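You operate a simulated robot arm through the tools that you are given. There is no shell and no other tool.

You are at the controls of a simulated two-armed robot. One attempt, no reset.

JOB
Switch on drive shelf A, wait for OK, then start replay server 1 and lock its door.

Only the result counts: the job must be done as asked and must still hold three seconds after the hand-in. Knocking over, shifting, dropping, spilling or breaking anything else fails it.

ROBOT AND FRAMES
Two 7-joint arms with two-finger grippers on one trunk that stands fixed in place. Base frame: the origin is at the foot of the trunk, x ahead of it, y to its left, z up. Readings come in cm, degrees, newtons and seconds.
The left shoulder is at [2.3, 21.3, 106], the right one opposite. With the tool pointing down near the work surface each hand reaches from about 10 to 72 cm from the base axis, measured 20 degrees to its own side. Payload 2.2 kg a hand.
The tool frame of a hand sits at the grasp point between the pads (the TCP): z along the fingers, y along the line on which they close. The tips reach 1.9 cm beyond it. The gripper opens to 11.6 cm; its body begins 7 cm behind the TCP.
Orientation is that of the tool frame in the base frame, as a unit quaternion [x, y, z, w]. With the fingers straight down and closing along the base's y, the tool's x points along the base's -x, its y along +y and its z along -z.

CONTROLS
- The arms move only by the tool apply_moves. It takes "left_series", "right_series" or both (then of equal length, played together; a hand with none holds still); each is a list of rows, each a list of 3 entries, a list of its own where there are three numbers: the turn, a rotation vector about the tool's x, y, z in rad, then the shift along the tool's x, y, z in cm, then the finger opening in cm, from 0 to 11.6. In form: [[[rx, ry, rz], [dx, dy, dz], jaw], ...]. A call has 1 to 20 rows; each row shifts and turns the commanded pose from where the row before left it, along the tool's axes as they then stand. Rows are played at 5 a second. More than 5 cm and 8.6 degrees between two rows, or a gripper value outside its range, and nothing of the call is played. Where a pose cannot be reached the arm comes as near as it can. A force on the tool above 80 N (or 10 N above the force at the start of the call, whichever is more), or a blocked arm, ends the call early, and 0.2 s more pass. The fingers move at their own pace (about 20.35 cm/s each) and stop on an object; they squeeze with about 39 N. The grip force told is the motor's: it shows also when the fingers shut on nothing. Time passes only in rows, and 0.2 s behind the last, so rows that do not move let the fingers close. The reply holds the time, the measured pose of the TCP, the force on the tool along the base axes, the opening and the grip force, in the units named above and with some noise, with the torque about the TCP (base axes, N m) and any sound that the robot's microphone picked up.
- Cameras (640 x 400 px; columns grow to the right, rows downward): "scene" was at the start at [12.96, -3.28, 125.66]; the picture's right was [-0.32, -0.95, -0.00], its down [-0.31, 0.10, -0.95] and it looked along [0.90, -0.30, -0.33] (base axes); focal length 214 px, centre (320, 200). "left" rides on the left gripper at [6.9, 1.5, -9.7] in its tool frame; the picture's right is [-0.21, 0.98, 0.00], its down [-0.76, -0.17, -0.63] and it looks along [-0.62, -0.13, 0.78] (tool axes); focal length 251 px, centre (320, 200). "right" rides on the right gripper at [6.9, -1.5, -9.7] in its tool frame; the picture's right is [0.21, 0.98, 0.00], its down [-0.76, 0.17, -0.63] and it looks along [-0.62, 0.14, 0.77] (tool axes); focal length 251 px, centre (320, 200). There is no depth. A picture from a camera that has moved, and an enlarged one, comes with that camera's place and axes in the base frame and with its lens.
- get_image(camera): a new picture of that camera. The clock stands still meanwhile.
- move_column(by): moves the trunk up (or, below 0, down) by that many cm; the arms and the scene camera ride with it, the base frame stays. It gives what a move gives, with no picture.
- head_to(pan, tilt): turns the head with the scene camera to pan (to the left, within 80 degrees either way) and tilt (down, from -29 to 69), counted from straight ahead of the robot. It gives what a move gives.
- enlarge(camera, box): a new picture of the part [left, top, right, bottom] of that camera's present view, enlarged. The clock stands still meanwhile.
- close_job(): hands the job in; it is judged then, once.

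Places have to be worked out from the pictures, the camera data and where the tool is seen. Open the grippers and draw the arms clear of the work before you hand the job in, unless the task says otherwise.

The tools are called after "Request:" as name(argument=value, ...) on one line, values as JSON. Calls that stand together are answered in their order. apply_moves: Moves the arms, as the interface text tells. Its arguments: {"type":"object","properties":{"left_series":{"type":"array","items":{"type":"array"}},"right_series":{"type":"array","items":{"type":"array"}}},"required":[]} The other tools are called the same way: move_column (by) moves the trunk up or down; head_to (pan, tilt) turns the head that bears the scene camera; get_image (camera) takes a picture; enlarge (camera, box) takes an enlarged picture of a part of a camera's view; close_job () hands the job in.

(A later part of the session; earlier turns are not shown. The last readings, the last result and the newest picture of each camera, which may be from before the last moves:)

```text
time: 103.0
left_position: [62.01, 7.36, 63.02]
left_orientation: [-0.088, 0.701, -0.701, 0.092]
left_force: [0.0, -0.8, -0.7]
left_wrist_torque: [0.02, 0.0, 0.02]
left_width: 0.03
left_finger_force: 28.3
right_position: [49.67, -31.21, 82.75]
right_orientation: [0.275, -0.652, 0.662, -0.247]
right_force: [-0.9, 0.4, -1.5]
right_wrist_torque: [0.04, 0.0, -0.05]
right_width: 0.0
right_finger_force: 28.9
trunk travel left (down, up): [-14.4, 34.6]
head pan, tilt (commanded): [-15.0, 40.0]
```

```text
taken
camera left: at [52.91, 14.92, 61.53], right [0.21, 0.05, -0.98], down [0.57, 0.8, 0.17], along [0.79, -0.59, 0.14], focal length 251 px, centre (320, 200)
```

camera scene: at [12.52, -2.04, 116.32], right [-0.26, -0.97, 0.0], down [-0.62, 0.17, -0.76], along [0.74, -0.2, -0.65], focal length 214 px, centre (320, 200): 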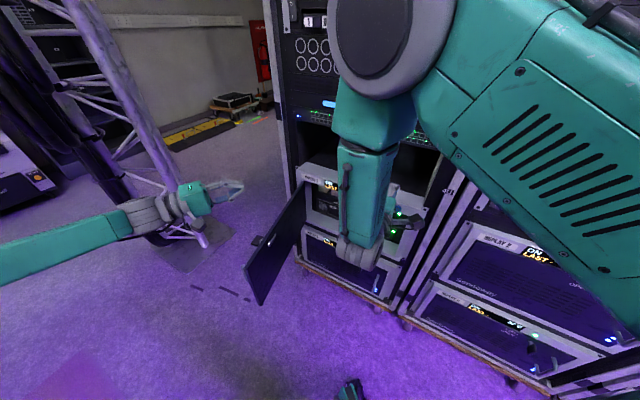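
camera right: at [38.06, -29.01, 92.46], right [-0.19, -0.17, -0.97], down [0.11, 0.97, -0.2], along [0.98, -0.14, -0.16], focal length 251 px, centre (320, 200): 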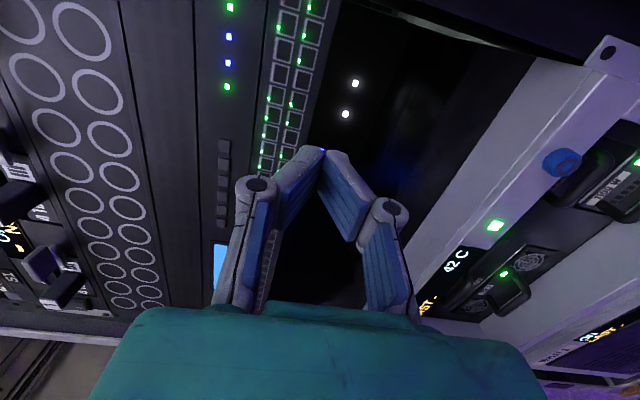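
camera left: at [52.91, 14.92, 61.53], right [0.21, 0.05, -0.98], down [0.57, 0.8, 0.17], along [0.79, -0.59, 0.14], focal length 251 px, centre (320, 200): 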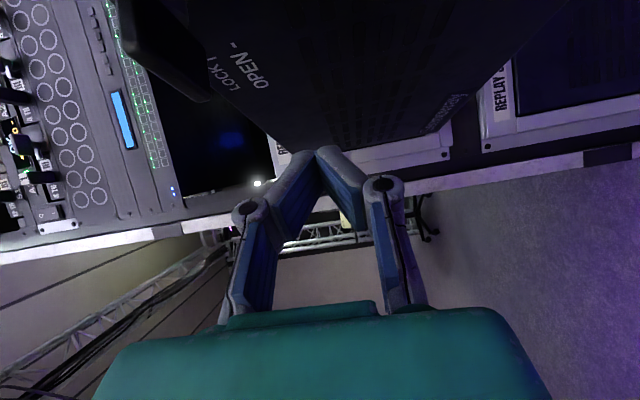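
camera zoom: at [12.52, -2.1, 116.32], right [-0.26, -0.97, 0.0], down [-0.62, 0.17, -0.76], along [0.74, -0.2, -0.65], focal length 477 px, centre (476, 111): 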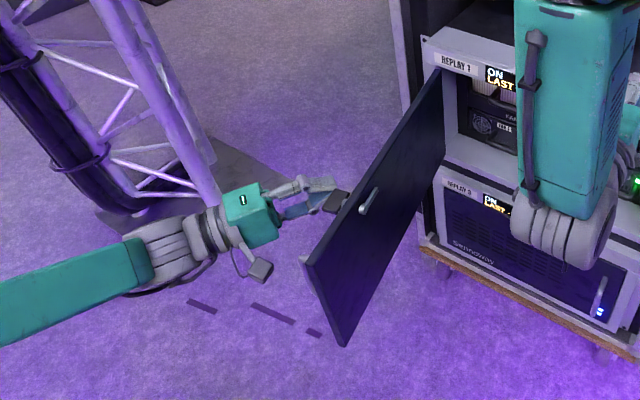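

The fingertips are close to the knob here, and the camera box could catch the handle. A better spot is low on the door below the handle (z≈52.5) near its free edge. I'll back away, drop 10.5 cm, then come alongside there.

Request:
apply_moves(left_series=[[[0, 0, 0], [1.72, 0, -2.93], 0], [[0, 0, 0], [1.72, 0, -2.93], 0], [[0, 0, 0], [1.72, 0, -2.93], 0], [[0, 0, 0], [1.72, 0, -2.93], 0], [[0, 0, 0], [0, 3.5, 0], 0], [[0, 0, 0], [0, 3.5, 0], 0], [[0, 0, 0], [0, 3.5, 0], 0], [[0, 0, 0], [0, 0, 0], 0]])

Request:
enlarge(camera="scene", box=[120, 150, 360, 360])

Request:
get_image(camera="left")

```text
time: 104.8
left_position: [52.4, 16.95, 52.38]
left_orientation: [0.089, -0.701, 0.702, -0.093]
left_force: [-0.3, -0.2, -0.3]
left_wrist_torque: [-0.02, -0.02, -0.01]
left_width: 0.0
left_finger_force: 28.3
right_position: [49.68, -31.37, 82.69]
right_orientation: [0.275, -0.652, 0.662, -0.247]
right_force: [0.5, -0.4, 0.1]
right_wrist_torque: [0.02, 0.02, -0.02]
right_width: 0.01
right_finger_force: 28.6
trunk travel left (down, up): [-14.4, 34.6]
head pan, tilt (commanded): [-15.0, 40.0]
```

```text
1.90 times, centred on (240, 255) of scene
camera zoom: at [12.48, -2.03, 116.32], right [-0.26, -0.97, 0.0], down [-0.62, 0.17, -0.76], along [0.74, -0.2, -0.65], focal length 408 px, centre (472, 95)
```

zoom: 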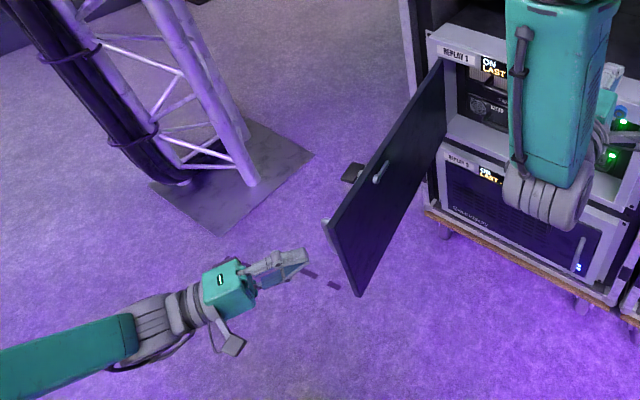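

```text
taken
camera left: at [43.32, 24.57, 50.91], right [0.21, 0.05, -0.98], down [0.57, 0.8, 0.17], along [0.79, -0.59, 0.14], focal length 251 px, centre (320, 200)
```

left: 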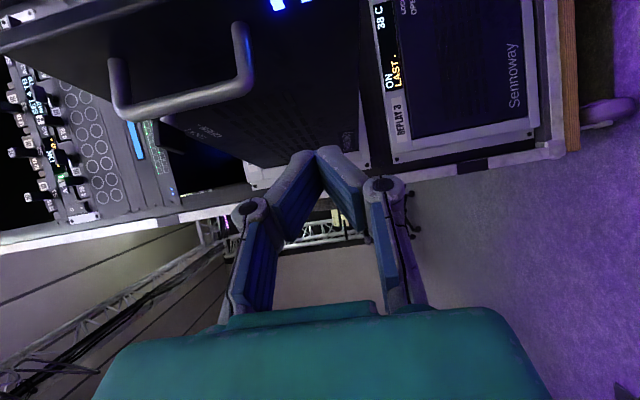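

From the left camera, the strip of door under the handle is free. I'll drop 1 cm more and come alongside, 4 cm short of the door's outer face.

Request:
apply_moves(left_series=[[[0, 0, 0], [3.25, 0.5, 1.55], 0], [[0, 0, 0], [3.25, 0.5, 1.55], 0], [[0, 0, 0], [0, 0, 0], 0]])

Request:
enlarge(camera="scene", box=[120, 150, 360, 360])

Request:
get_image(camera="left")

```text
time: 105.5
left_position: [46.85, 12.39, 51.42]
left_orientation: [0.088, -0.701, 0.702, -0.093]
left_force: [0.5, 0.6, 0.0]
left_wrist_torque: [-0.02, 0.01, 0.0]
left_width: 0.0
left_finger_force: 28.6
right_position: [49.73, -31.4, 82.93]
right_orientation: [0.275, -0.652, 0.662, -0.247]
right_force: [0.5, 0.5, 0.5]
right_wrist_torque: [-0.01, 0.0, 0.01]
right_width: 0.0
right_finger_force: 28.4
trunk travel left (down, up): [-14.4, 34.6]
head pan, tilt (commanded): [-15.0, 40.0]
```

```text
1.90 times, centred on (240, 255) of scene
camera zoom: at [12.48, -2.03, 116.32], right [-0.26, -0.97, 0.0], down [-0.62, 0.17, -0.76], along [0.74, -0.2, -0.65], focal length 408 px, centre (472, 95)
```

zoom: 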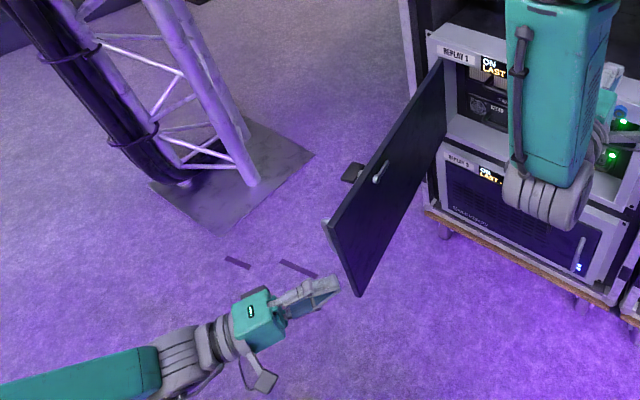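

```text
taken
camera left: at [37.77, 19.92, 49.94], right [0.21, 0.06, -0.98], down [0.57, 0.8, 0.17], along [0.79, -0.59, 0.14], focal length 251 px, centre (320, 200)
```

left: 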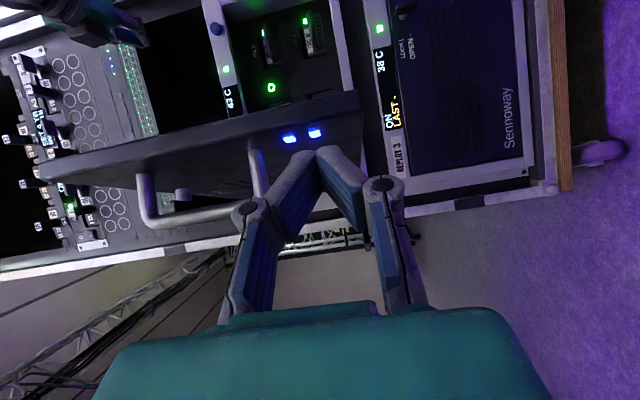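

The tool axis meets the door ~4.5 cm ahead at 36 cm from the hinge, just under the handle. Start pushing the door closed along its arc.

Request:
apply_moves(left_series=[[[0, 0, 0], [0.93, 0, 1.96], 0], [[0, 0, 0], [0.93, 0, 1.96], 0], [[0, 0, 0], [0.93, 0, 1.96], 0], [[0, 0, 0], [0.93, 0, 1.96], 0], [[0, 0, 0], [1.2, 0, 1.74], 0], [[0, 0, 0], [1.2, 0, 1.74], 0], [[0, 0, 0], [0, 0, 0], 0]])

Request:
enlarge(camera="scene", box=[120, 150, 360, 360])

Request:
get_image(camera="left")

```text
time: 107.2
left_position: [43.92, -0.28, 51.31]
left_orientation: [0.088, -0.701, 0.702, -0.094]
left_force: [0.3, -0.1, 0.4]
left_wrist_torque: [0.01, 0.0, -0.03]
left_width: 0.0
left_finger_force: 28.6
right_position: [49.64, -31.29, 82.75]
right_orientation: [0.275, -0.652, 0.662, -0.247]
right_force: [1.1, -0.4, -0.4]
right_wrist_torque: [0.03, -0.01, 0.01]
right_width: 0.01
right_finger_force: 28.8
trunk travel left (down, up): [-14.4, 34.6]
head pan, tilt (commanded): [-15.0, 40.0]
```

```text
1.90 times, centred on (240, 255) of scene
camera zoom: at [12.47, -2.13, 116.32], right [-0.26, -0.97, 0.0], down [-0.62, 0.17, -0.76], along [0.74, -0.2, -0.65], focal length 408 px, centre (472, 95)
```

zoom: 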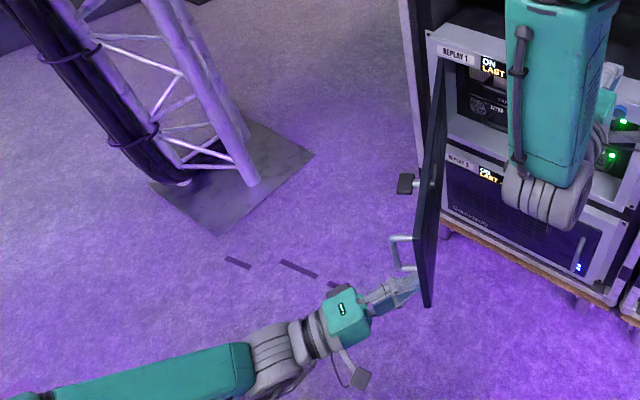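

```text
taken
camera left: at [34.83, 7.36, 49.89], right [0.21, 0.06, -0.98], down [0.57, 0.8, 0.17], along [0.79, -0.59, 0.14], focal length 251 px, centre (320, 200)
```

left: 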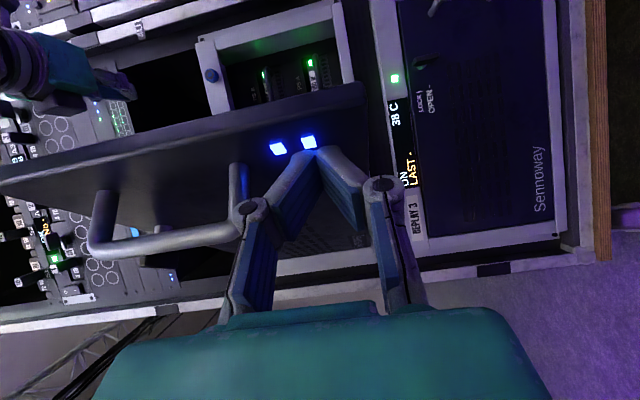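

The door follows (~63° now) with negligible force. Continue toward 40°.

Request:
apply_moves(left_series=[[[0, 0, 0], [1.2, 0, 1.74], 0], [[0, 0, 0], [0.87, 0, 1.9], 0], [[0, 0, 0], [0.87, 0, 1.9], 0], [[0, 0, 0], [0.87, 0, 1.9], 0], [[0, 0, 0], [0.54, 0, 2.05], 0], [[0, 0, 0], [0.54, 0, 2.05], 0], [[0, 0, 0], [0, 0, 0], 0]])

Request:
get_image(camera="scene")

Request:
get_image(camera="left")

Request:
get_image(camera="right")

```text
time: 108.8
left_position: [42.19, -12.67, 51.33]
left_orientation: [0.089, -0.701, 0.701, -0.094]
left_force: [0.5, 0.1, 0.4]
left_wrist_torque: [0.0, 0.0, -0.01]
left_width: 0.0
left_finger_force: 28.6
right_position: [49.66, -31.26, 82.67]
right_orientation: [0.275, -0.652, 0.662, -0.247]
right_force: [-0.7, 0.0, 0.7]
right_wrist_torque: [-0.02, -0.02, 0.02]
right_width: 0.0
right_finger_force: 28.7
trunk travel left (down, up): [-14.4, 34.6]
head pan, tilt (commanded): [-15.0, 40.0]
```

```text
taken
camera scene: at [12.46, -2.23, 116.32], right [-0.26, -0.97, 0.0], down [-0.62, 0.17, -0.76], along [0.74, -0.2, -0.65], focal length 214 px, centre (320, 200)
```

scene: 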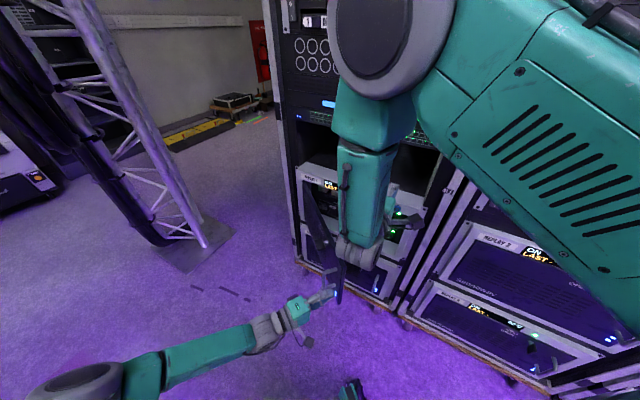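

```text
taken
camera left: at [33.11, -5.09, 49.86], right [0.21, 0.06, -0.98], down [0.57, 0.8, 0.17], along [0.79, -0.59, 0.14], focal length 251 px, centre (320, 200)
```

left: 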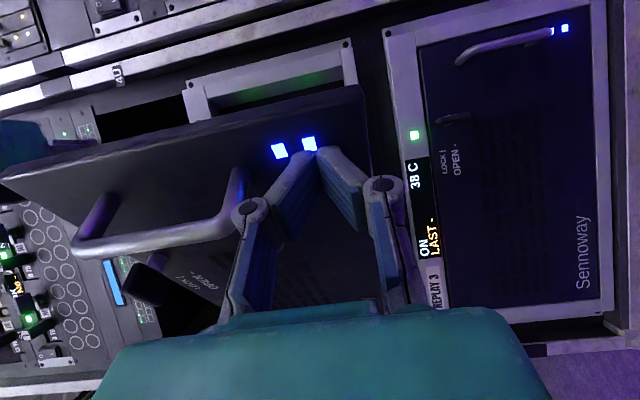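

```text
taken
camera right: at [38.05, -29.09, 84.51], right [-0.19, -0.17, -0.97], down [0.11, 0.97, -0.2], along [0.98, -0.14, -0.16], focal length 251 px, centre (320, 200)
```

right: 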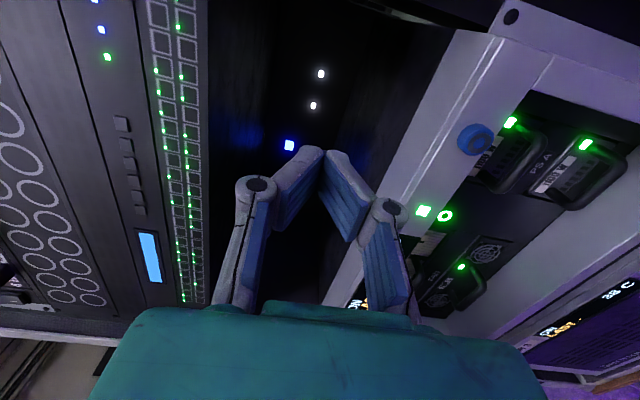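

The door is at about 43°. The left arm can push further; continuing to about 20° closed.

Request:
apply_moves(left_series=[[[0, 0, 0], [0.35, 0, 1.75], 0], [[0, 0, 0], [0.35, 0, 1.75], 0], [[0, 0, 0], [0.35, 0, 1.75], 0], [[0, 0, 0], [-0.02, 0, 2.1], 0], [[0, 0, 0], [-0.02, 0, 2.1], 0], [[0, 0, 0], [-0.02, 0, 2.1], 0], [[0, 0, 0], [-0.35, 0, 1.5], 0], [[0, 0, 0], [0, 0, 0], 0]])

Request:
get_image(camera="scene")

Request:
get_image(camera="left")

Request:
get_image(camera="right")

```text
time: 110.8
left_position: [50.32, -17.21, 47.8]
left_orientation: [-0.103, 0.727, -0.666, 0.134]
left_force: [-0.7, -0.8, 0.7]
left_wrist_torque: [0.01, -0.04, 0.03]
left_width: 0.04
left_finger_force: 28.1
right_position: [49.3, -31.56, 82.73]
right_orientation: [0.272, -0.654, 0.662, -0.246]
right_force: [0.0, 0.3, 0.1]
right_wrist_torque: [0.01, 0.0, -0.02]
right_width: 0.0
right_finger_force: 28.5
trunk travel left (down, up): [-14.4, 34.6]
head pan, tilt (commanded): [-15.0, 40.0]
stopped in row 8 (left hand): the arm was blocked; the commanded pose is now the measured one
```

```text
taken
camera scene: at [12.49, -2.3, 116.31], right [-0.26, -0.97, 0.0], down [-0.62, 0.17, -0.76], along [0.74, -0.2, -0.65], focal length 214 px, centre (320, 200)
```

scene: 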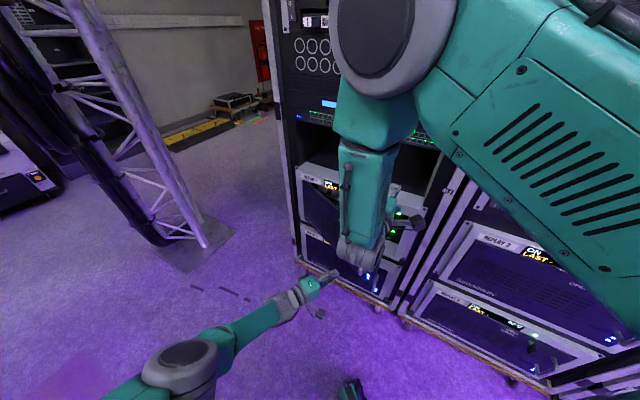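

```text
taken
camera left: at [40.53, -10.31, 46.71], right [0.23, 0.16, -0.96], down [0.5, 0.83, 0.26], along [0.84, -0.54, 0.11], focal length 251 px, centre (320, 200)
```

left: 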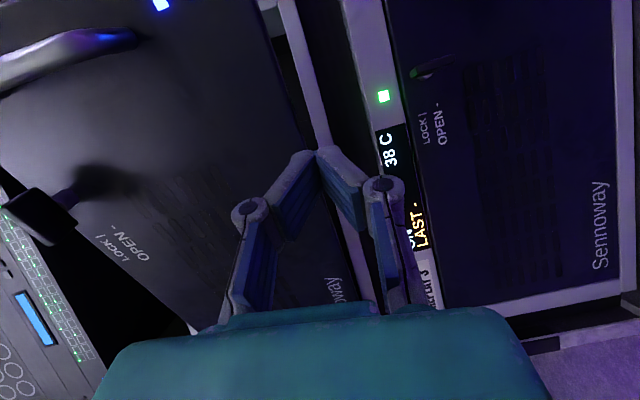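

```text
taken
camera right: at [37.75, -29.3, 84.49], right [-0.19, -0.17, -0.97], down [0.12, 0.97, -0.19], along [0.98, -0.15, -0.16], focal length 251 px, centre (320, 200)
```

right: 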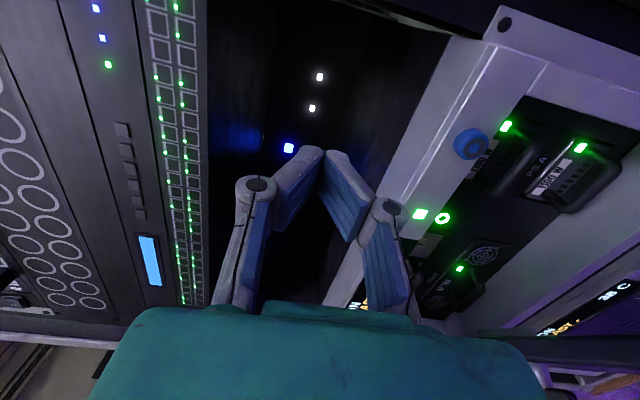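

The left arm hit its reach limit and slid toward the hinge (now at z≈48, near the door's bottom edge). I'll back it straight out along its own axis.

Request:
apply_moves(left_series=[[[0, 0, 0], [0, 0, -2], 0], [[0, 0, 0], [0, 0, -2.5], 0], [[0, 0, 0], [0, 0, -3], 0], [[0, 0, 0], [0, 0, -3], 0], [[0, 0, 0], [0, 0, 0], 0]])

Request:
get_image(camera="scene")

Request:
get_image(camera="left")

```text
time: 112.0
left_position: [46.53, -7.58, 48.71]
left_orientation: [-0.103, 0.727, -0.666, 0.133]
left_force: [-0.1, -0.4, -0.6]
left_wrist_torque: [-0.02, 0.01, -0.01]
left_width: 0.02
left_finger_force: 29.0
right_position: [49.32, -31.54, 82.76]
right_orientation: [0.271, -0.654, 0.661, -0.249]
right_force: [-0.3, 0.0, -0.9]
right_wrist_torque: [0.01, 0.01, -0.01]
right_width: 0.01
right_finger_force: 28.4
trunk travel left (down, up): [-14.4, 34.6]
head pan, tilt (commanded): [-15.0, 40.0]
```

```text
taken
camera scene: at [12.47, -2.2, 116.32], right [-0.26, -0.97, 0.0], down [-0.62, 0.17, -0.76], along [0.74, -0.2, -0.65], focal length 214 px, centre (320, 200)
```

scene: 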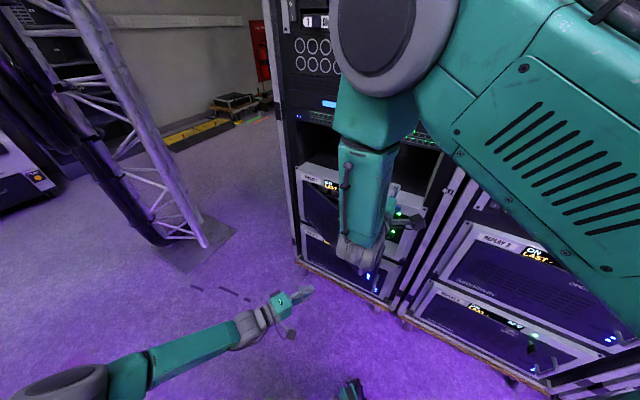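

```text
taken
camera left: at [36.8, -0.58, 47.6], right [0.23, 0.16, -0.96], down [0.5, 0.83, 0.26], along [0.83, -0.54, 0.11], focal length 251 px, centre (320, 200)
```

left: 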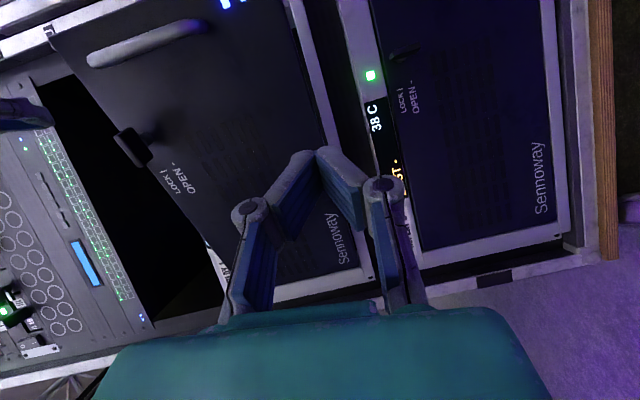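

The left hand is clear and the door rests at ~22°. I'll withdraw the left arm: back, up, and off to the left.

Request:
apply_moves(left_series=[[[0, 0, 0], [0, 0, -3.3], 0], [[0, 0, 0], [0, 0, -3.3], 0], [[0, 0, 0], [0, 0, -3.3], 0], [[0, 0, 0], [-2.86, 0, -2.84], 0], [[0, 0, 0], [-2.86, 0, -2.84], 0], [[0, 0, 0], [-2.86, 0, -2.84], 0], [[0, 0, 0], [-2.86, 0, -2.84], 0], [[0, 0, 0], [-2.86, 0, -2.84], 0], [[0, 0, 0], [0, -3.8, 0], 0], [[0, 0, 0], [0, -3.8, 0], 0], [[0, 0, 0], [0, -3.8, 0], 0], [[0, 0, 0], [0, -3.8, 0], 0], [[0, 0, 0], [0, -3.8, 0], 0], [[0, 0, 0], [0, -3.8, 0], 0], [[0, 0, 0], [0, -3.8, 0], 0], [[0, 0, 0], [0, -3.8, 0], 0], [[0, 0, 0], [0, -3.8, 0], 0], [[0, 0, 0], [0, -3.8, 0], 0], [[0, 0, 0], [0, 0, 0], 0]])

Request:
get_image(camera="scene")

Request:
get_image(camera="left")

```text
time: 116.0
left_position: [50.85, 16.32, 89.29]
left_orientation: [-0.103, 0.727, -0.666, 0.132]
left_force: [-0.2, -0.1, 0.5]
left_wrist_torque: [-0.02, 0.01, 0.02]
left_width: 0.0
left_finger_force: 28.7
right_position: [49.34, -31.27, 82.82]
right_orientation: [0.273, -0.653, 0.662, -0.247]
right_force: [0.0, -0.6, 0.4]
right_wrist_torque: [0.01, 0.01, 0.02]
right_width: 0.0
right_finger_force: 28.9
trunk travel left (down, up): [-14.4, 34.6]
head pan, tilt (commanded): [-15.0, 40.0]
```

```text
taken
camera scene: at [12.49, -1.97, 116.31], right [-0.26, -0.97, 0.0], down [-0.62, 0.16, -0.76], along [0.74, -0.2, -0.65], focal length 214 px, centre (320, 200)
```

scene: 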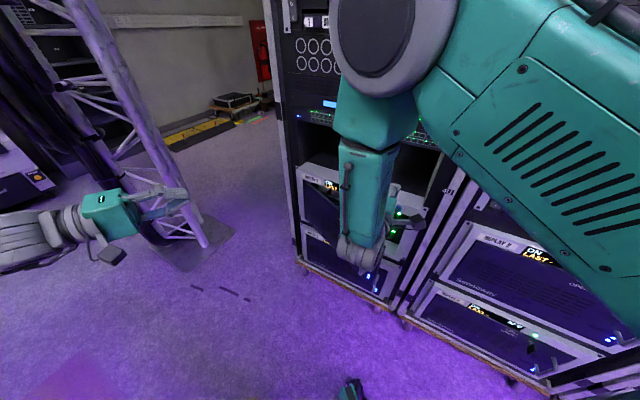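

```text
taken
camera left: at [41.24, 23.33, 88.2], right [0.23, 0.16, -0.96], down [0.5, 0.83, 0.26], along [0.83, -0.54, 0.11], focal length 251 px, centre (320, 200)
```

left: 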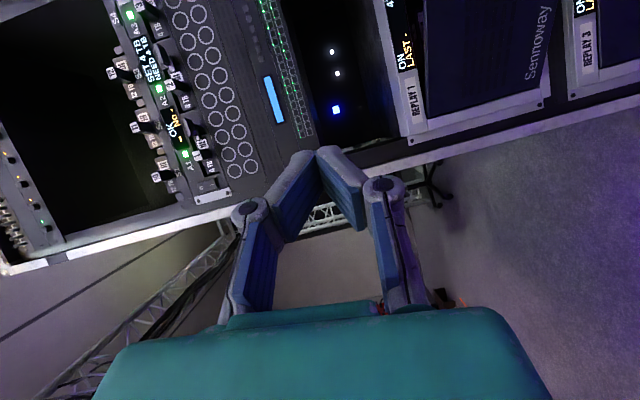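

The left arm is clear. Now the right hand: back off and shift left in front of the knob (lateral ≈20.7), keeping height for the moment.

Request:
apply_moves(right_series=[[[0, -0.01, 0.01], [-2, 0, -2.4], 0], [[0, -0.01, 0.01], [-2, 0, -2.4], 0], [[0, -0.01, 0.01], [-2, 0, -2.4], 0], [[0, 0, 0], [-2, 0, -2.4], 0], [[0, 0, 0], [0, 0, 0], 0]])

Request:
get_image(camera="right")

Request:
get_image(camera="scene")

```text
time: 117.2
left_position: [50.91, 16.46, 89.28]
left_orientation: [-0.103, 0.726, -0.666, 0.134]
left_force: [0.1, 0.9, -0.2]
left_wrist_torque: [0.02, -0.02, 0.02]
left_width: 0.0
left_finger_force: 28.7
right_position: [48.37, -19.38, 82.34]
right_orientation: [-0.27, 0.657, -0.653, 0.261]
right_force: [-0.7, -0.7, -0.2]
right_wrist_torque: [0.01, -0.02, 0.03]
right_width: 0.0
right_finger_force: 28.0
trunk travel left (down, up): [-14.4, 34.6]
head pan, tilt (commanded): [-15.0, 40.0]
```

```text
taken
camera right: at [36.76, -17.3, 84.02], right [-0.17, -0.15, -0.97], down [0.1, 0.98, -0.17], along [0.98, -0.13, -0.15], focal length 251 px, centre (320, 200)
```

right: 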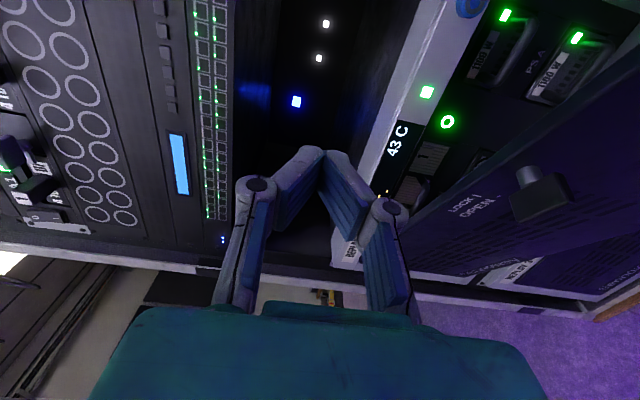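

```text
taken
camera scene: at [12.46, -1.89, 116.32], right [-0.26, -0.97, 0.0], down [-0.62, 0.16, -0.76], along [0.74, -0.2, -0.65], focal length 214 px, centre (320, 200)
```

scene: 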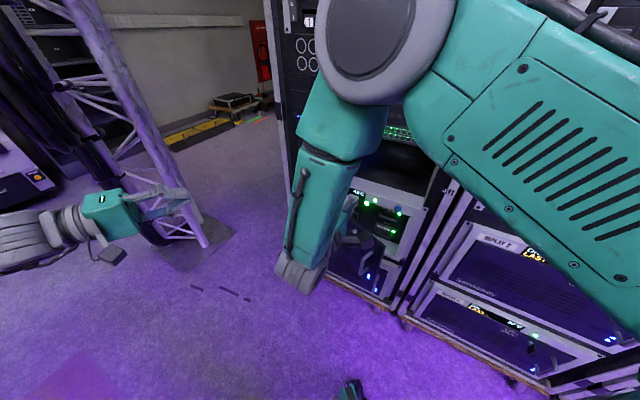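

The knob's blade front is at about (lateral 20.5, depth 51.2). I'll lower the hand to its height while easing back 2.5 cm so the fingertips stay in front of it.

Request:
apply_moves(right_series=[[[0, 0, 0], [0, 2.6, -0.8], 0], [[0, 0, 0], [0, 2.6, -0.8], 0], [[0, 0, 0], [0, 2.6, -0.7], 0], [[0, 0, 0], [0, 2.6, -0.2], 0], [[0, 0, 0], [0, 2.6, 0], 0], [[0, 0, 0], [0, 2.4, 0], 3.5], [[0, 0, 0], [0, 0, 0], 3.5]])

Request:
get_image(camera="right")

Request:
get_image(camera="scene")

```text
time: 118.8
left_position: [50.97, 16.25, 89.27]
left_orientation: [-0.102, 0.726, -0.667, 0.135]
left_force: [-0.1, 0.8, -1.0]
left_wrist_torque: [0.0, -0.03, 0.04]
left_width: 0.0
left_finger_force: 28.4
right_position: [46.59, -17.17, 67.3]
right_orientation: [0.274, -0.652, 0.654, -0.268]
right_force: [-0.6, -0.8, 0.2]
right_wrist_torque: [-0.02, 0.0, -0.01]
right_width: 3.51
right_finger_force: 0.1
trunk travel left (down, up): [-14.4, 34.6]
head pan, tilt (commanded): [-15.0, 40.0]
```

```text
taken
camera right: at [34.87, -15.19, 68.84], right [-0.16, -0.16, -0.97], down [0.09, 0.98, -0.17], along [0.98, -0.11, -0.14], focal length 251 px, centre (320, 200)
```

right: 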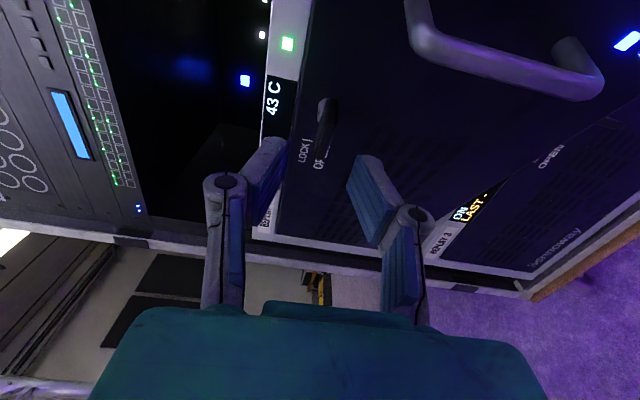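

```text
taken
camera scene: at [12.46, -1.9, 116.32], right [-0.26, -0.97, 0.0], down [-0.62, 0.16, -0.76], along [0.74, -0.2, -0.65], focal length 214 px, centre (320, 200)
```

scene: 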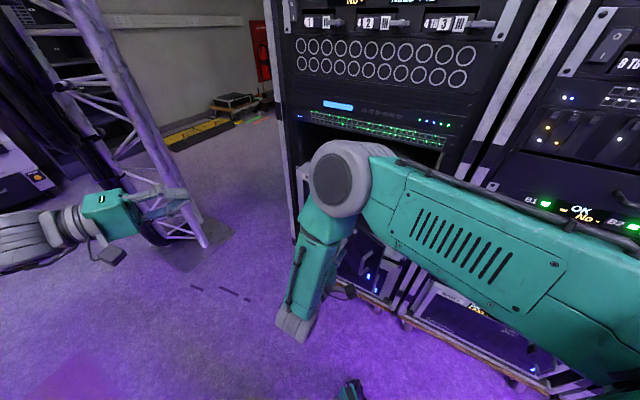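

The hand is level with the knob, fingers open. Zooming to check alignment with the blade.

Request:
enlarge(camera="right", box=[220, 60, 440, 200])

```text
2.86 times, centred on (330, 130) of right
camera zoom: at [34.87, -15.19, 68.84], right [-0.16, -0.16, -0.97], down [0.09, 0.98, -0.17], along [0.98, -0.11, -0.14], focal length 718 px, centre (291, 400)
```

zoom: 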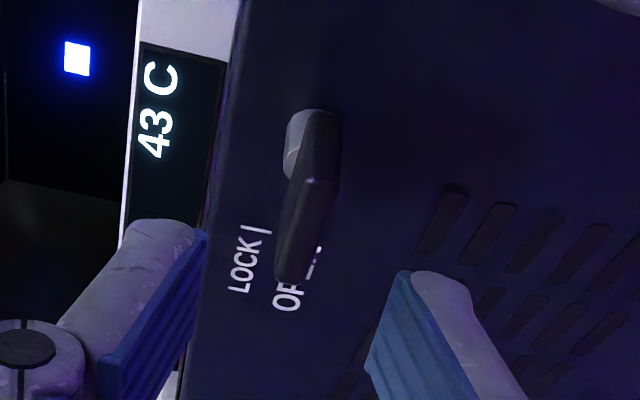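

Blade centre is ~0.4 cm left and 0.45 cm lower than the tool line, 6 cm ahead. I'll trim, advance and close on it.

Request:
apply_moves(right_series=[[[0, 0, 0], [-0.4, 0.45, 1.6], 3.5], [[0, 0, 0], [0, 0, 2], 3.5], [[0, 0, 0], [0, 0, 2], 3.5], [[0, 0, 0], [0, 0, 0], 3.5], [[0, 0, 0], [0, 0, 0], 3.5]])

Request:
enlarge(camera="right", box=[220, 80, 440, 220])

```text
time: 120.0
left_position: [50.87, 16.23, 89.21]
left_orientation: [-0.102, 0.726, -0.667, 0.134]
left_force: [-0.4, -0.1, 0.2]
left_wrist_torque: [0.0, 0.02, 0.01]
left_width: 0.0
left_finger_force: 28.4
right_position: [50.89, -20.87, 66.84]
right_orientation: [0.273, -0.652, 0.655, -0.267]
right_force: [-0.6, -0.3, 0.1]
right_wrist_torque: [0.01, 0.0, -0.01]
right_width: 3.48
right_finger_force: 0.1
trunk travel left (down, up): [-14.4, 34.6]
head pan, tilt (commanded): [-15.0, 40.0]
```

```text
2.86 times, centred on (330, 150) of right
camera zoom: at [39.14, -18.93, 68.41], right [-0.16, -0.16, -0.97], down [0.09, 0.98, -0.17], along [0.98, -0.11, -0.14], focal length 718 px, centre (291, 343)
```

zoom: 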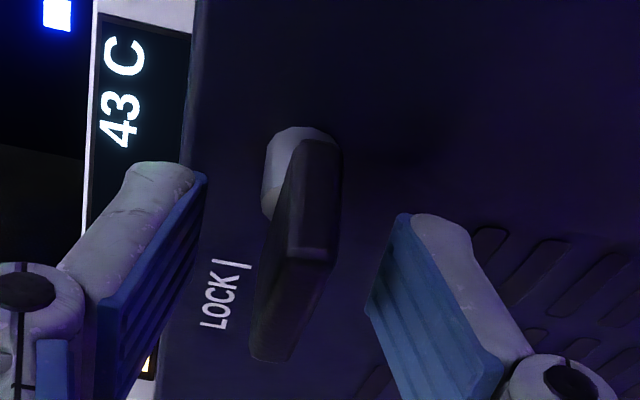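

The blade lies between the fingers. Advance 0.4 cm more and close.

Request:
apply_moves(right_series=[[[0, 0, 0], [-0.2, 0, 0.4], 3.5], [[0, 0, 0], [0, 0, 0], 0], [[0, 0, 0], [0, 0, 0], 0], [[0, 0, 0], [0, 0, 0], 0]])

Request:
enlarge(camera="right", box=[220, 80, 440, 220])

```text
time: 121.0
left_position: [50.86, 16.31, 89.33]
left_orientation: [-0.102, 0.726, -0.667, 0.133]
left_force: [0.0, -0.5, 0.2]
left_wrist_torque: [-0.02, -0.03, -0.02]
left_width: 0.0
left_finger_force: 28.6
right_position: [51.27, -20.94, 66.95]
right_orientation: [0.273, -0.652, 0.655, -0.268]
right_force: [-0.1, -0.6, 7.1]
right_wrist_torque: [0.17, -0.29, -0.17]
right_width: 0.96
right_finger_force: 37.1
trunk travel left (down, up): [-14.4, 34.6]
head pan, tilt (commanded): [-15.0, 40.0]
```

```text
2.86 times, centred on (330, 150) of right
camera zoom: at [39.56, -19.06, 68.45], right [-0.16, -0.16, -0.97], down [0.09, 0.98, -0.17], along [0.98, -0.11, -0.14], focal length 718 px, centre (291, 343)
```

zoom: 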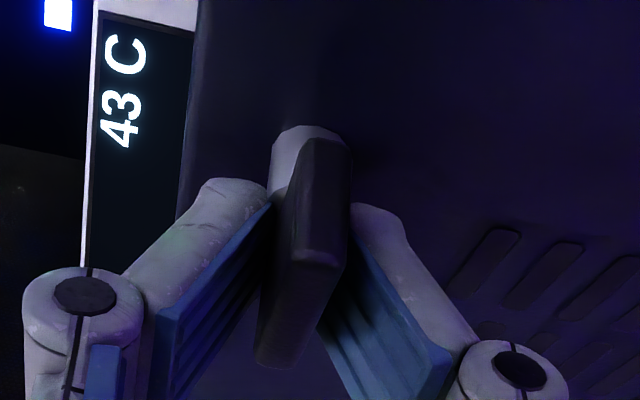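

The knob is gripped. Now push along the hinge arc to close the door, first to about 8°.

Request:
apply_moves(right_series=[[[0, 0, 0], [0.6, 0, 1.2], 0], [[0, 0, 0], [0.6, 0, 1.2], 0], [[0, 0, 0], [0.45, 0, 1.15], 0], [[0, 0, 0], [0.45, 0, 1.15], 0], [[0, 0, 0], [0.29, 0, 0.95], 0], [[0, 0, 0], [0.29, 0, 0.95], 0], [[0, 0, 0], [0, 0, 0], 0]])

Request:
get_image(camera="right")

Request:
get_image(camera="scene")

```text
time: 122.5
left_position: [50.82, 16.39, 89.17]
left_orientation: [-0.102, 0.726, -0.667, 0.134]
left_force: [-0.4, 0.0, 0.0]
left_wrist_torque: [-0.02, -0.01, 0.03]
left_width: 0.01
left_finger_force: 28.8
right_position: [54.13, -27.26, 66.96]
right_orientation: [0.275, -0.651, 0.655, -0.268]
right_force: [12.5, 12.0, 7.3]
right_wrist_torque: [0.2, -0.38, 0.95]
right_width: 0.95
right_finger_force: 36.8
trunk travel left (down, up): [-14.4, 34.6]
head pan, tilt (commanded): [-15.0, 40.0]
```

```text
taken
camera right: at [42.41, -25.49, 68.46], right [-0.16, -0.16, -0.97], down [0.08, 0.98, -0.17], along [0.98, -0.11, -0.14], focal length 251 px, centre (320, 200)
```

right: 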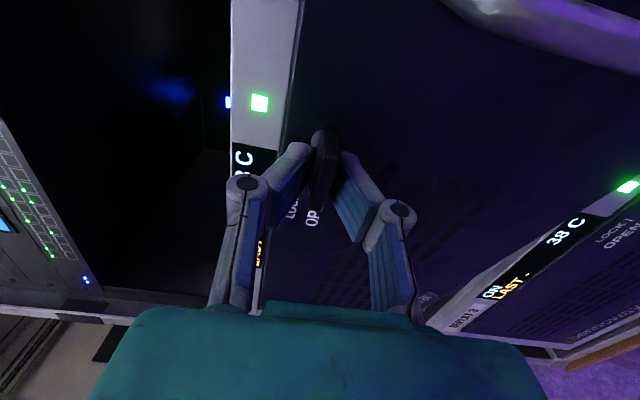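

```text
taken
camera scene: at [12.51, -1.62, 116.33], right [-0.26, -0.97, 0.01], down [-0.62, 0.16, -0.76], along [0.74, -0.2, -0.64], focal length 214 px, centre (320, 200)
```

scene: 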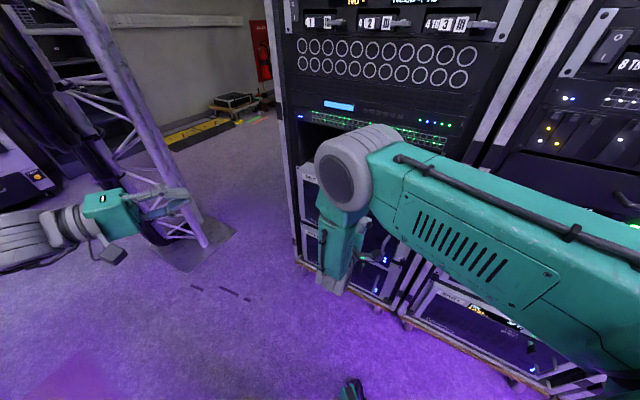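

Tracking well (door ≈8°, sideways force 17 N to the left so I'll drift less to the right). Continue to nearly closed.

Request:
apply_moves(right_series=[[[0, 0, 0], [0.1, 0, 1.0], 0], [[0, 0, 0], [0.1, 0, 1.0], 0], [[0, 0, 0], [0.05, 0, 0.8], 0], [[0, 0, 0], [0.05, 0, 0.6], 0], [[0, 0, 0], [0, 0, 0], 0]])

Request:
get_image(camera="right")

Request:
enlarge(camera="scene", box=[280, 150, 440, 310])

```text
time: 123.8
left_position: [50.79, 16.47, 89.34]
left_orientation: [-0.102, 0.726, -0.667, 0.133]
left_force: [0.4, -0.4, -0.3]
left_wrist_torque: [0.0, -0.01, -0.02]
left_width: 0.02
left_finger_force: 28.5
right_position: [56.1, -30.3, 66.94]
right_orientation: [0.273, -0.652, 0.655, -0.267]
right_force: [-0.8, -0.4, 11.8]
right_wrist_torque: [0.18, -0.43, 0.71]
right_width: 0.97
right_finger_force: 36.8
trunk travel left (down, up): [-14.4, 34.6]
head pan, tilt (commanded): [-15.0, 40.0]
```

```text
taken
camera right: at [44.41, -28.34, 68.46], right [-0.16, -0.16, -0.97], down [0.09, 0.98, -0.17], along [0.98, -0.11, -0.14], focal length 251 px, centre (320, 200)
```

right: 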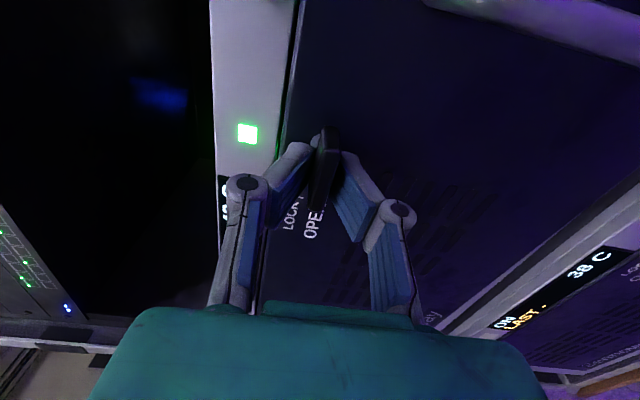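

```text
2.50 times, centred on (360, 230) of scene
camera zoom: at [12.32, -1.85, 116.35], right [-0.26, -0.97, 0.0], down [-0.62, 0.16, -0.77], along [0.74, -0.2, -0.64], focal length 536 px, centre (220, 125)
```

zoom: 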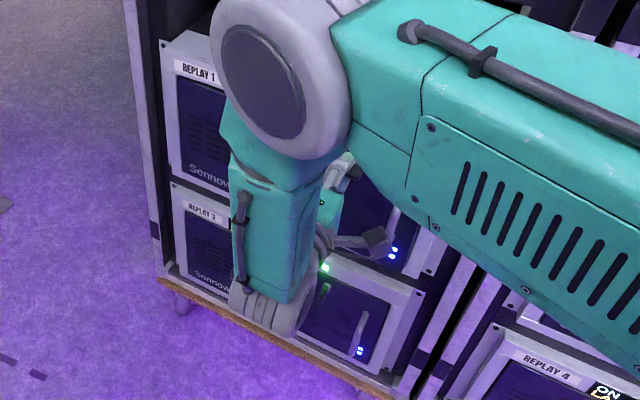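

The door looks practically shut (depth 61.1). I'll push in small steps until it seats firmly.

Request:
apply_moves(right_series=[[[0, 0, 0], [0.02, 0, 0.3], 0], [[0, 0, 0], [0.02, 0, 0.3], 0], [[0, 0, 0], [0, 0, 0.2], 0], [[0, 0, 0], [0, 0, 0], 0]])

Request:
enlarge(camera="right", box=[200, 60, 420, 220])

```text
time: 124.8
left_position: [50.73, 16.37, 89.36]
left_orientation: [-0.102, 0.726, -0.667, 0.133]
left_force: [1.3, 1.4, -0.4]
left_wrist_torque: [0.03, -0.01, -0.04]
left_width: 0.01
left_finger_force: 28.5
right_position: [56.66, -30.85, 66.99]
right_orientation: [0.272, -0.653, 0.655, -0.267]
right_force: [-8.6, -6.8, 10.2]
right_wrist_torque: [0.18, -0.39, 0.66]
right_width: 0.95
right_finger_force: 37.2
trunk travel left (down, up): [-14.4, 34.6]
head pan, tilt (commanded): [-15.0, 40.0]
```

```text
2.50 times, centred on (310, 140) of right
camera zoom: at [44.92, -28.9, 68.46], right [-0.16, -0.16, -0.97], down [0.09, 0.98, -0.17], along [0.98, -0.11, -0.14], focal length 629 px, centre (345, 350)
```

zoom: 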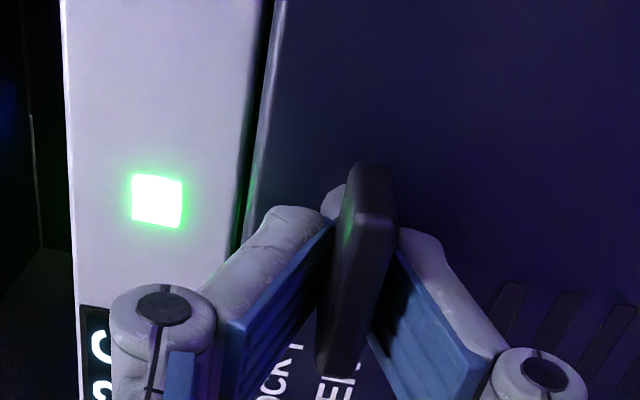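

No seating resistance yet; a little further.

Request:
apply_moves(right_series=[[[0, 0, 0], [-0.1, 0, 0.3], 0], [[0, 0, 0], [-0.05, 0, 0.3], 0], [[0, 0, 0], [0, 0, 0], 0]])

Request:
get_image(camera="right")

```text
time: 125.5
left_position: [50.65, 16.36, 89.49]
left_orientation: [-0.101, 0.726, -0.667, 0.135]
left_force: [-0.1, -0.5, -0.5]
left_wrist_torque: [0.01, 0.0, -0.03]
left_width: 0.0
left_finger_force: 28.2
right_position: [56.95, -31.11, 66.92]
right_orientation: [0.273, -0.653, 0.655, -0.266]
right_force: [-30.4, -7.2, 11.3]
right_wrist_torque: [0.16, -0.43, -0.48]
right_width: 0.95
right_finger_force: 36.9
trunk travel left (down, up): [-14.4, 34.6]
head pan, tilt (commanded): [-15.0, 40.0]
```

```text
taken
camera right: at [45.22, -29.15, 68.47], right [-0.16, -0.16, -0.97], down [0.09, 0.98, -0.17], along [0.98, -0.12, -0.14], focal length 251 px, centre (320, 200)
```

right: 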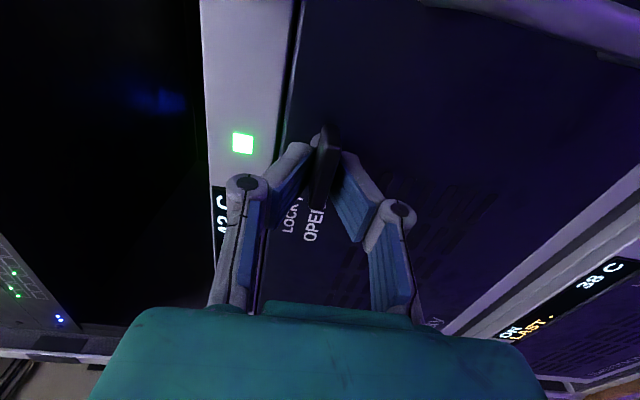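

Now the door resists (≈16 N) — it's seated. There is some sideways force, so I'll centre 0.35 cm to the right before turning the knob.

Request:
apply_moves(right_series=[[[0, 0, 0], [0.35, 0, 0], 0], [[0, 0, 0], [0, 0, 0], 0]])

```text
time: 126.2
left_position: [50.71, 16.42, 89.34]
left_orientation: [-0.102, 0.726, -0.667, 0.134]
left_force: [-0.7, -1.0, -0.2]
left_wrist_torque: [0.0, 0.01, -0.01]
left_width: 0.0
left_finger_force: 28.4
right_position: [56.94, -31.1, 66.88]
right_orientation: [0.274, -0.652, 0.654, -0.267]
right_force: [-24.5, 3.6, 6.1]
right_wrist_torque: [0.24, -0.35, -1.09]
right_width: 0.96
right_finger_force: 37.4
trunk travel left (down, up): [-14.4, 34.6]
head pan, tilt (commanded): [-15.0, 40.0]
```

Sideways force is down while the door stays pressed. Now turn the knob clockwise back toward LOCK, first ~30°.

Request:
apply_moves(right_series=[[[0, 0, 0.13], [0, 0, 0], 0], [[0, 0, 0.13], [0, 0, 0], 0], [[0, 0, 0.13], [0, 0, 0], 0], [[0, 0, 0.13], [0, 0, 0], 0], [[0, 0, 0], [0, 0, 0], 0]])

Request:
get_image(camera="right")

```text
time: 127.3
left_position: [50.62, 16.45, 89.37]
left_orientation: [-0.101, 0.726, -0.667, 0.135]
left_force: [0.6, 0.3, -0.8]
left_wrist_torque: [-0.01, 0.01, 0.01]
left_width: 0.0
left_finger_force: 28.4
right_position: [56.82, -31.09, 67.32]
right_orientation: [-0.095, 0.698, -0.565, 0.43]
right_force: [-27.2, 13.2, 25.7]
right_wrist_torque: [-0.23, 0.07, -0.81]
right_width: 0.97
right_finger_force: 36.7
trunk travel left (down, up): [-14.4, 34.6]
head pan, tilt (commanded): [-15.0, 40.0]
```

```text
taken
camera right: at [45.29, -29.2, 65.09], right [0.21, 0.2, -0.96], down [0.07, 0.97, 0.22], along [0.97, -0.12, 0.19], focal length 251 px, centre (320, 200)
```

right: 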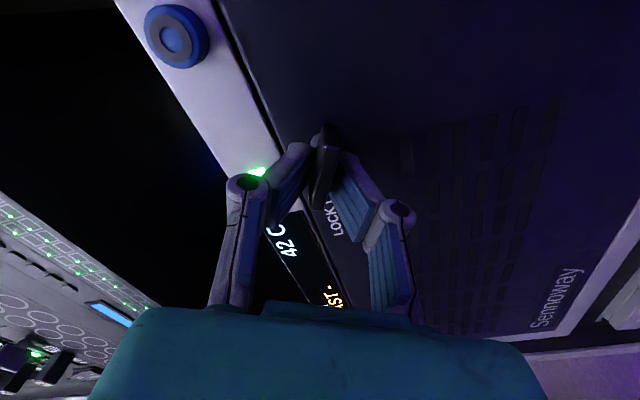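

The knob turns with the hand (~30°). A small upward correction, then continue the turn to ~60°.

Request:
apply_moves(right_series=[[[0, 0, 0.13], [-0.15, -0.26, 0], 0], [[0, 0, 0.13], [0, 0, 0], 0], [[0, 0, 0.13], [0, 0, 0], 0], [[0, 0, 0.13], [0, 0, 0], 0], [[0, 0, 0], [0, 0, 0], 0]])

Request:
get_image(camera="right")

```text
time: 128.6
left_position: [50.5, 16.42, 89.68]
left_orientation: [-0.102, 0.726, -0.667, 0.135]
left_force: [-0.2, -0.4, 0.5]
left_wrist_torque: [-0.01, -0.01, 0.03]
left_width: 0.0
left_finger_force: 28.9
right_position: [56.67, -31.32, 67.45]
right_orientation: [0.088, 0.699, -0.436, 0.56]
right_force: [-38.1, 4.5, 28.4]
right_wrist_torque: [-0.42, -0.03, -0.55]
right_width: 0.97
right_finger_force: 36.8
trunk travel left (down, up): [-14.4, 34.6]
head pan, tilt (commanded): [-15.0, 40.0]
```

```text
taken
camera right: at [46.51, -28.01, 62.29], right [0.52, 0.51, -0.68], down [-0.07, 0.83, 0.56], along [0.85, -0.24, 0.47], focal length 251 px, centre (320, 200)
```

right: 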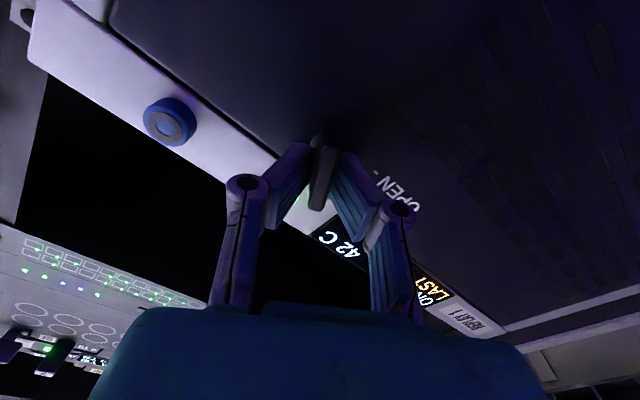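

About 60° turned; the forces show the grip point should move slightly up and right as it turns. Correcting and finishing the last ~31°.

Request:
apply_moves(right_series=[[[0, 0, 0.13], [-0.1, -0.4, 0], 0], [[0, 0, 0.13], [0, 0, 0], 0], [[0, 0, 0.13], [0, 0, 0], 0], [[0, 0, 0.14], [0, 0, 0], 0], [[0, 0, 0], [0, 0, 0], 0]])

Request:
get_image(camera="right")

Request:
get_image(camera="scene")

```text
time: 129.8
left_position: [50.93, 16.12, 89.32]
left_orientation: [-0.102, 0.727, -0.665, 0.133]
left_force: [0.0, 0.4, 0.3]
left_wrist_torque: [-0.01, 0.04, -0.03]
left_width: 0.0
left_finger_force: 28.3
right_position: [56.74, -31.94, 67.37]
right_orientation: [0.271, 0.653, -0.276, 0.651]
right_force: [-18.5, -18.8, 12.5]
right_wrist_torque: [-0.29, -0.15, -0.33]
right_width: 0.75
right_finger_force: 35.2
trunk travel left (down, up): [-14.4, 34.6]
head pan, tilt (commanded): [-15.0, 40.0]
```

```text
taken
camera right: at [48.86, -26.25, 60.49], right [0.69, 0.68, -0.22], down [-0.32, 0.57, 0.76], along [0.64, -0.45, 0.62], focal length 251 px, centre (320, 200)
```

right: 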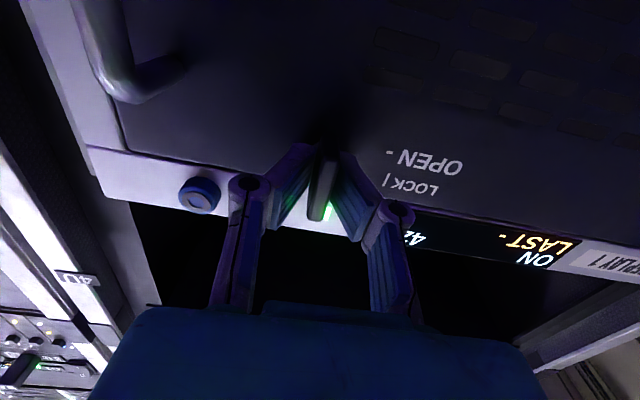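

```text
taken
camera scene: at [12.25, -2.35, 116.33], right [-0.26, -0.97, 0.0], down [-0.62, 0.17, -0.76], along [0.74, -0.2, -0.64], focal length 214 px, centre (320, 200)
```

scene: 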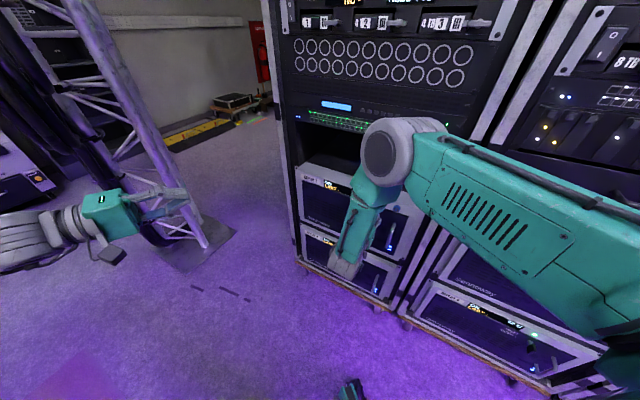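

The hand has completed the 90° turn. Zooming to check that the blade is upright.

Request:
enlarge(camera="right", box=[230, 100, 450, 240])

Request:
enlarge(camera="scene", box=[290, 150, 440, 310])

```text
2.86 times, centred on (340, 170) of right
camera zoom: at [48.86, -26.25, 60.49], right [0.69, 0.68, -0.22], down [-0.32, 0.57, 0.76], along [0.64, -0.45, 0.62], focal length 718 px, centre (263, 286)
```

zoom: 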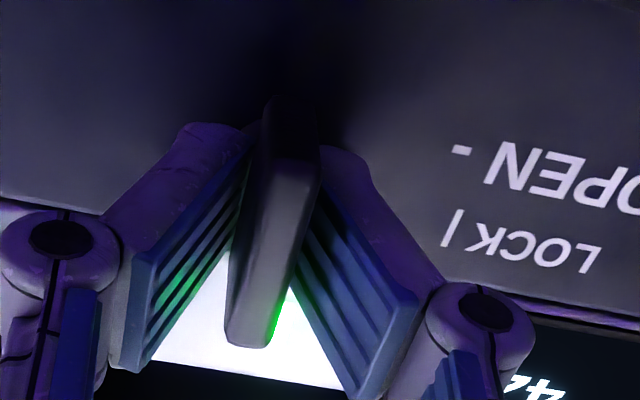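

```text
2.50 times, centred on (365, 230) of scene
camera zoom: at [12.25, -2.35, 116.33], right [-0.26, -0.97, 0.0], down [-0.62, 0.17, -0.76], along [0.74, -0.2, -0.64], focal length 536 px, centre (208, 125)
```

zoom: 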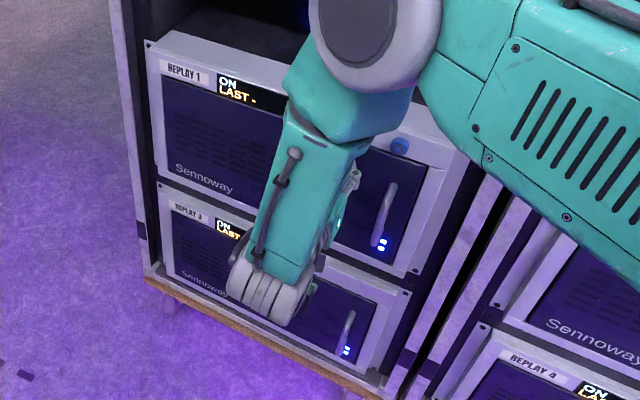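

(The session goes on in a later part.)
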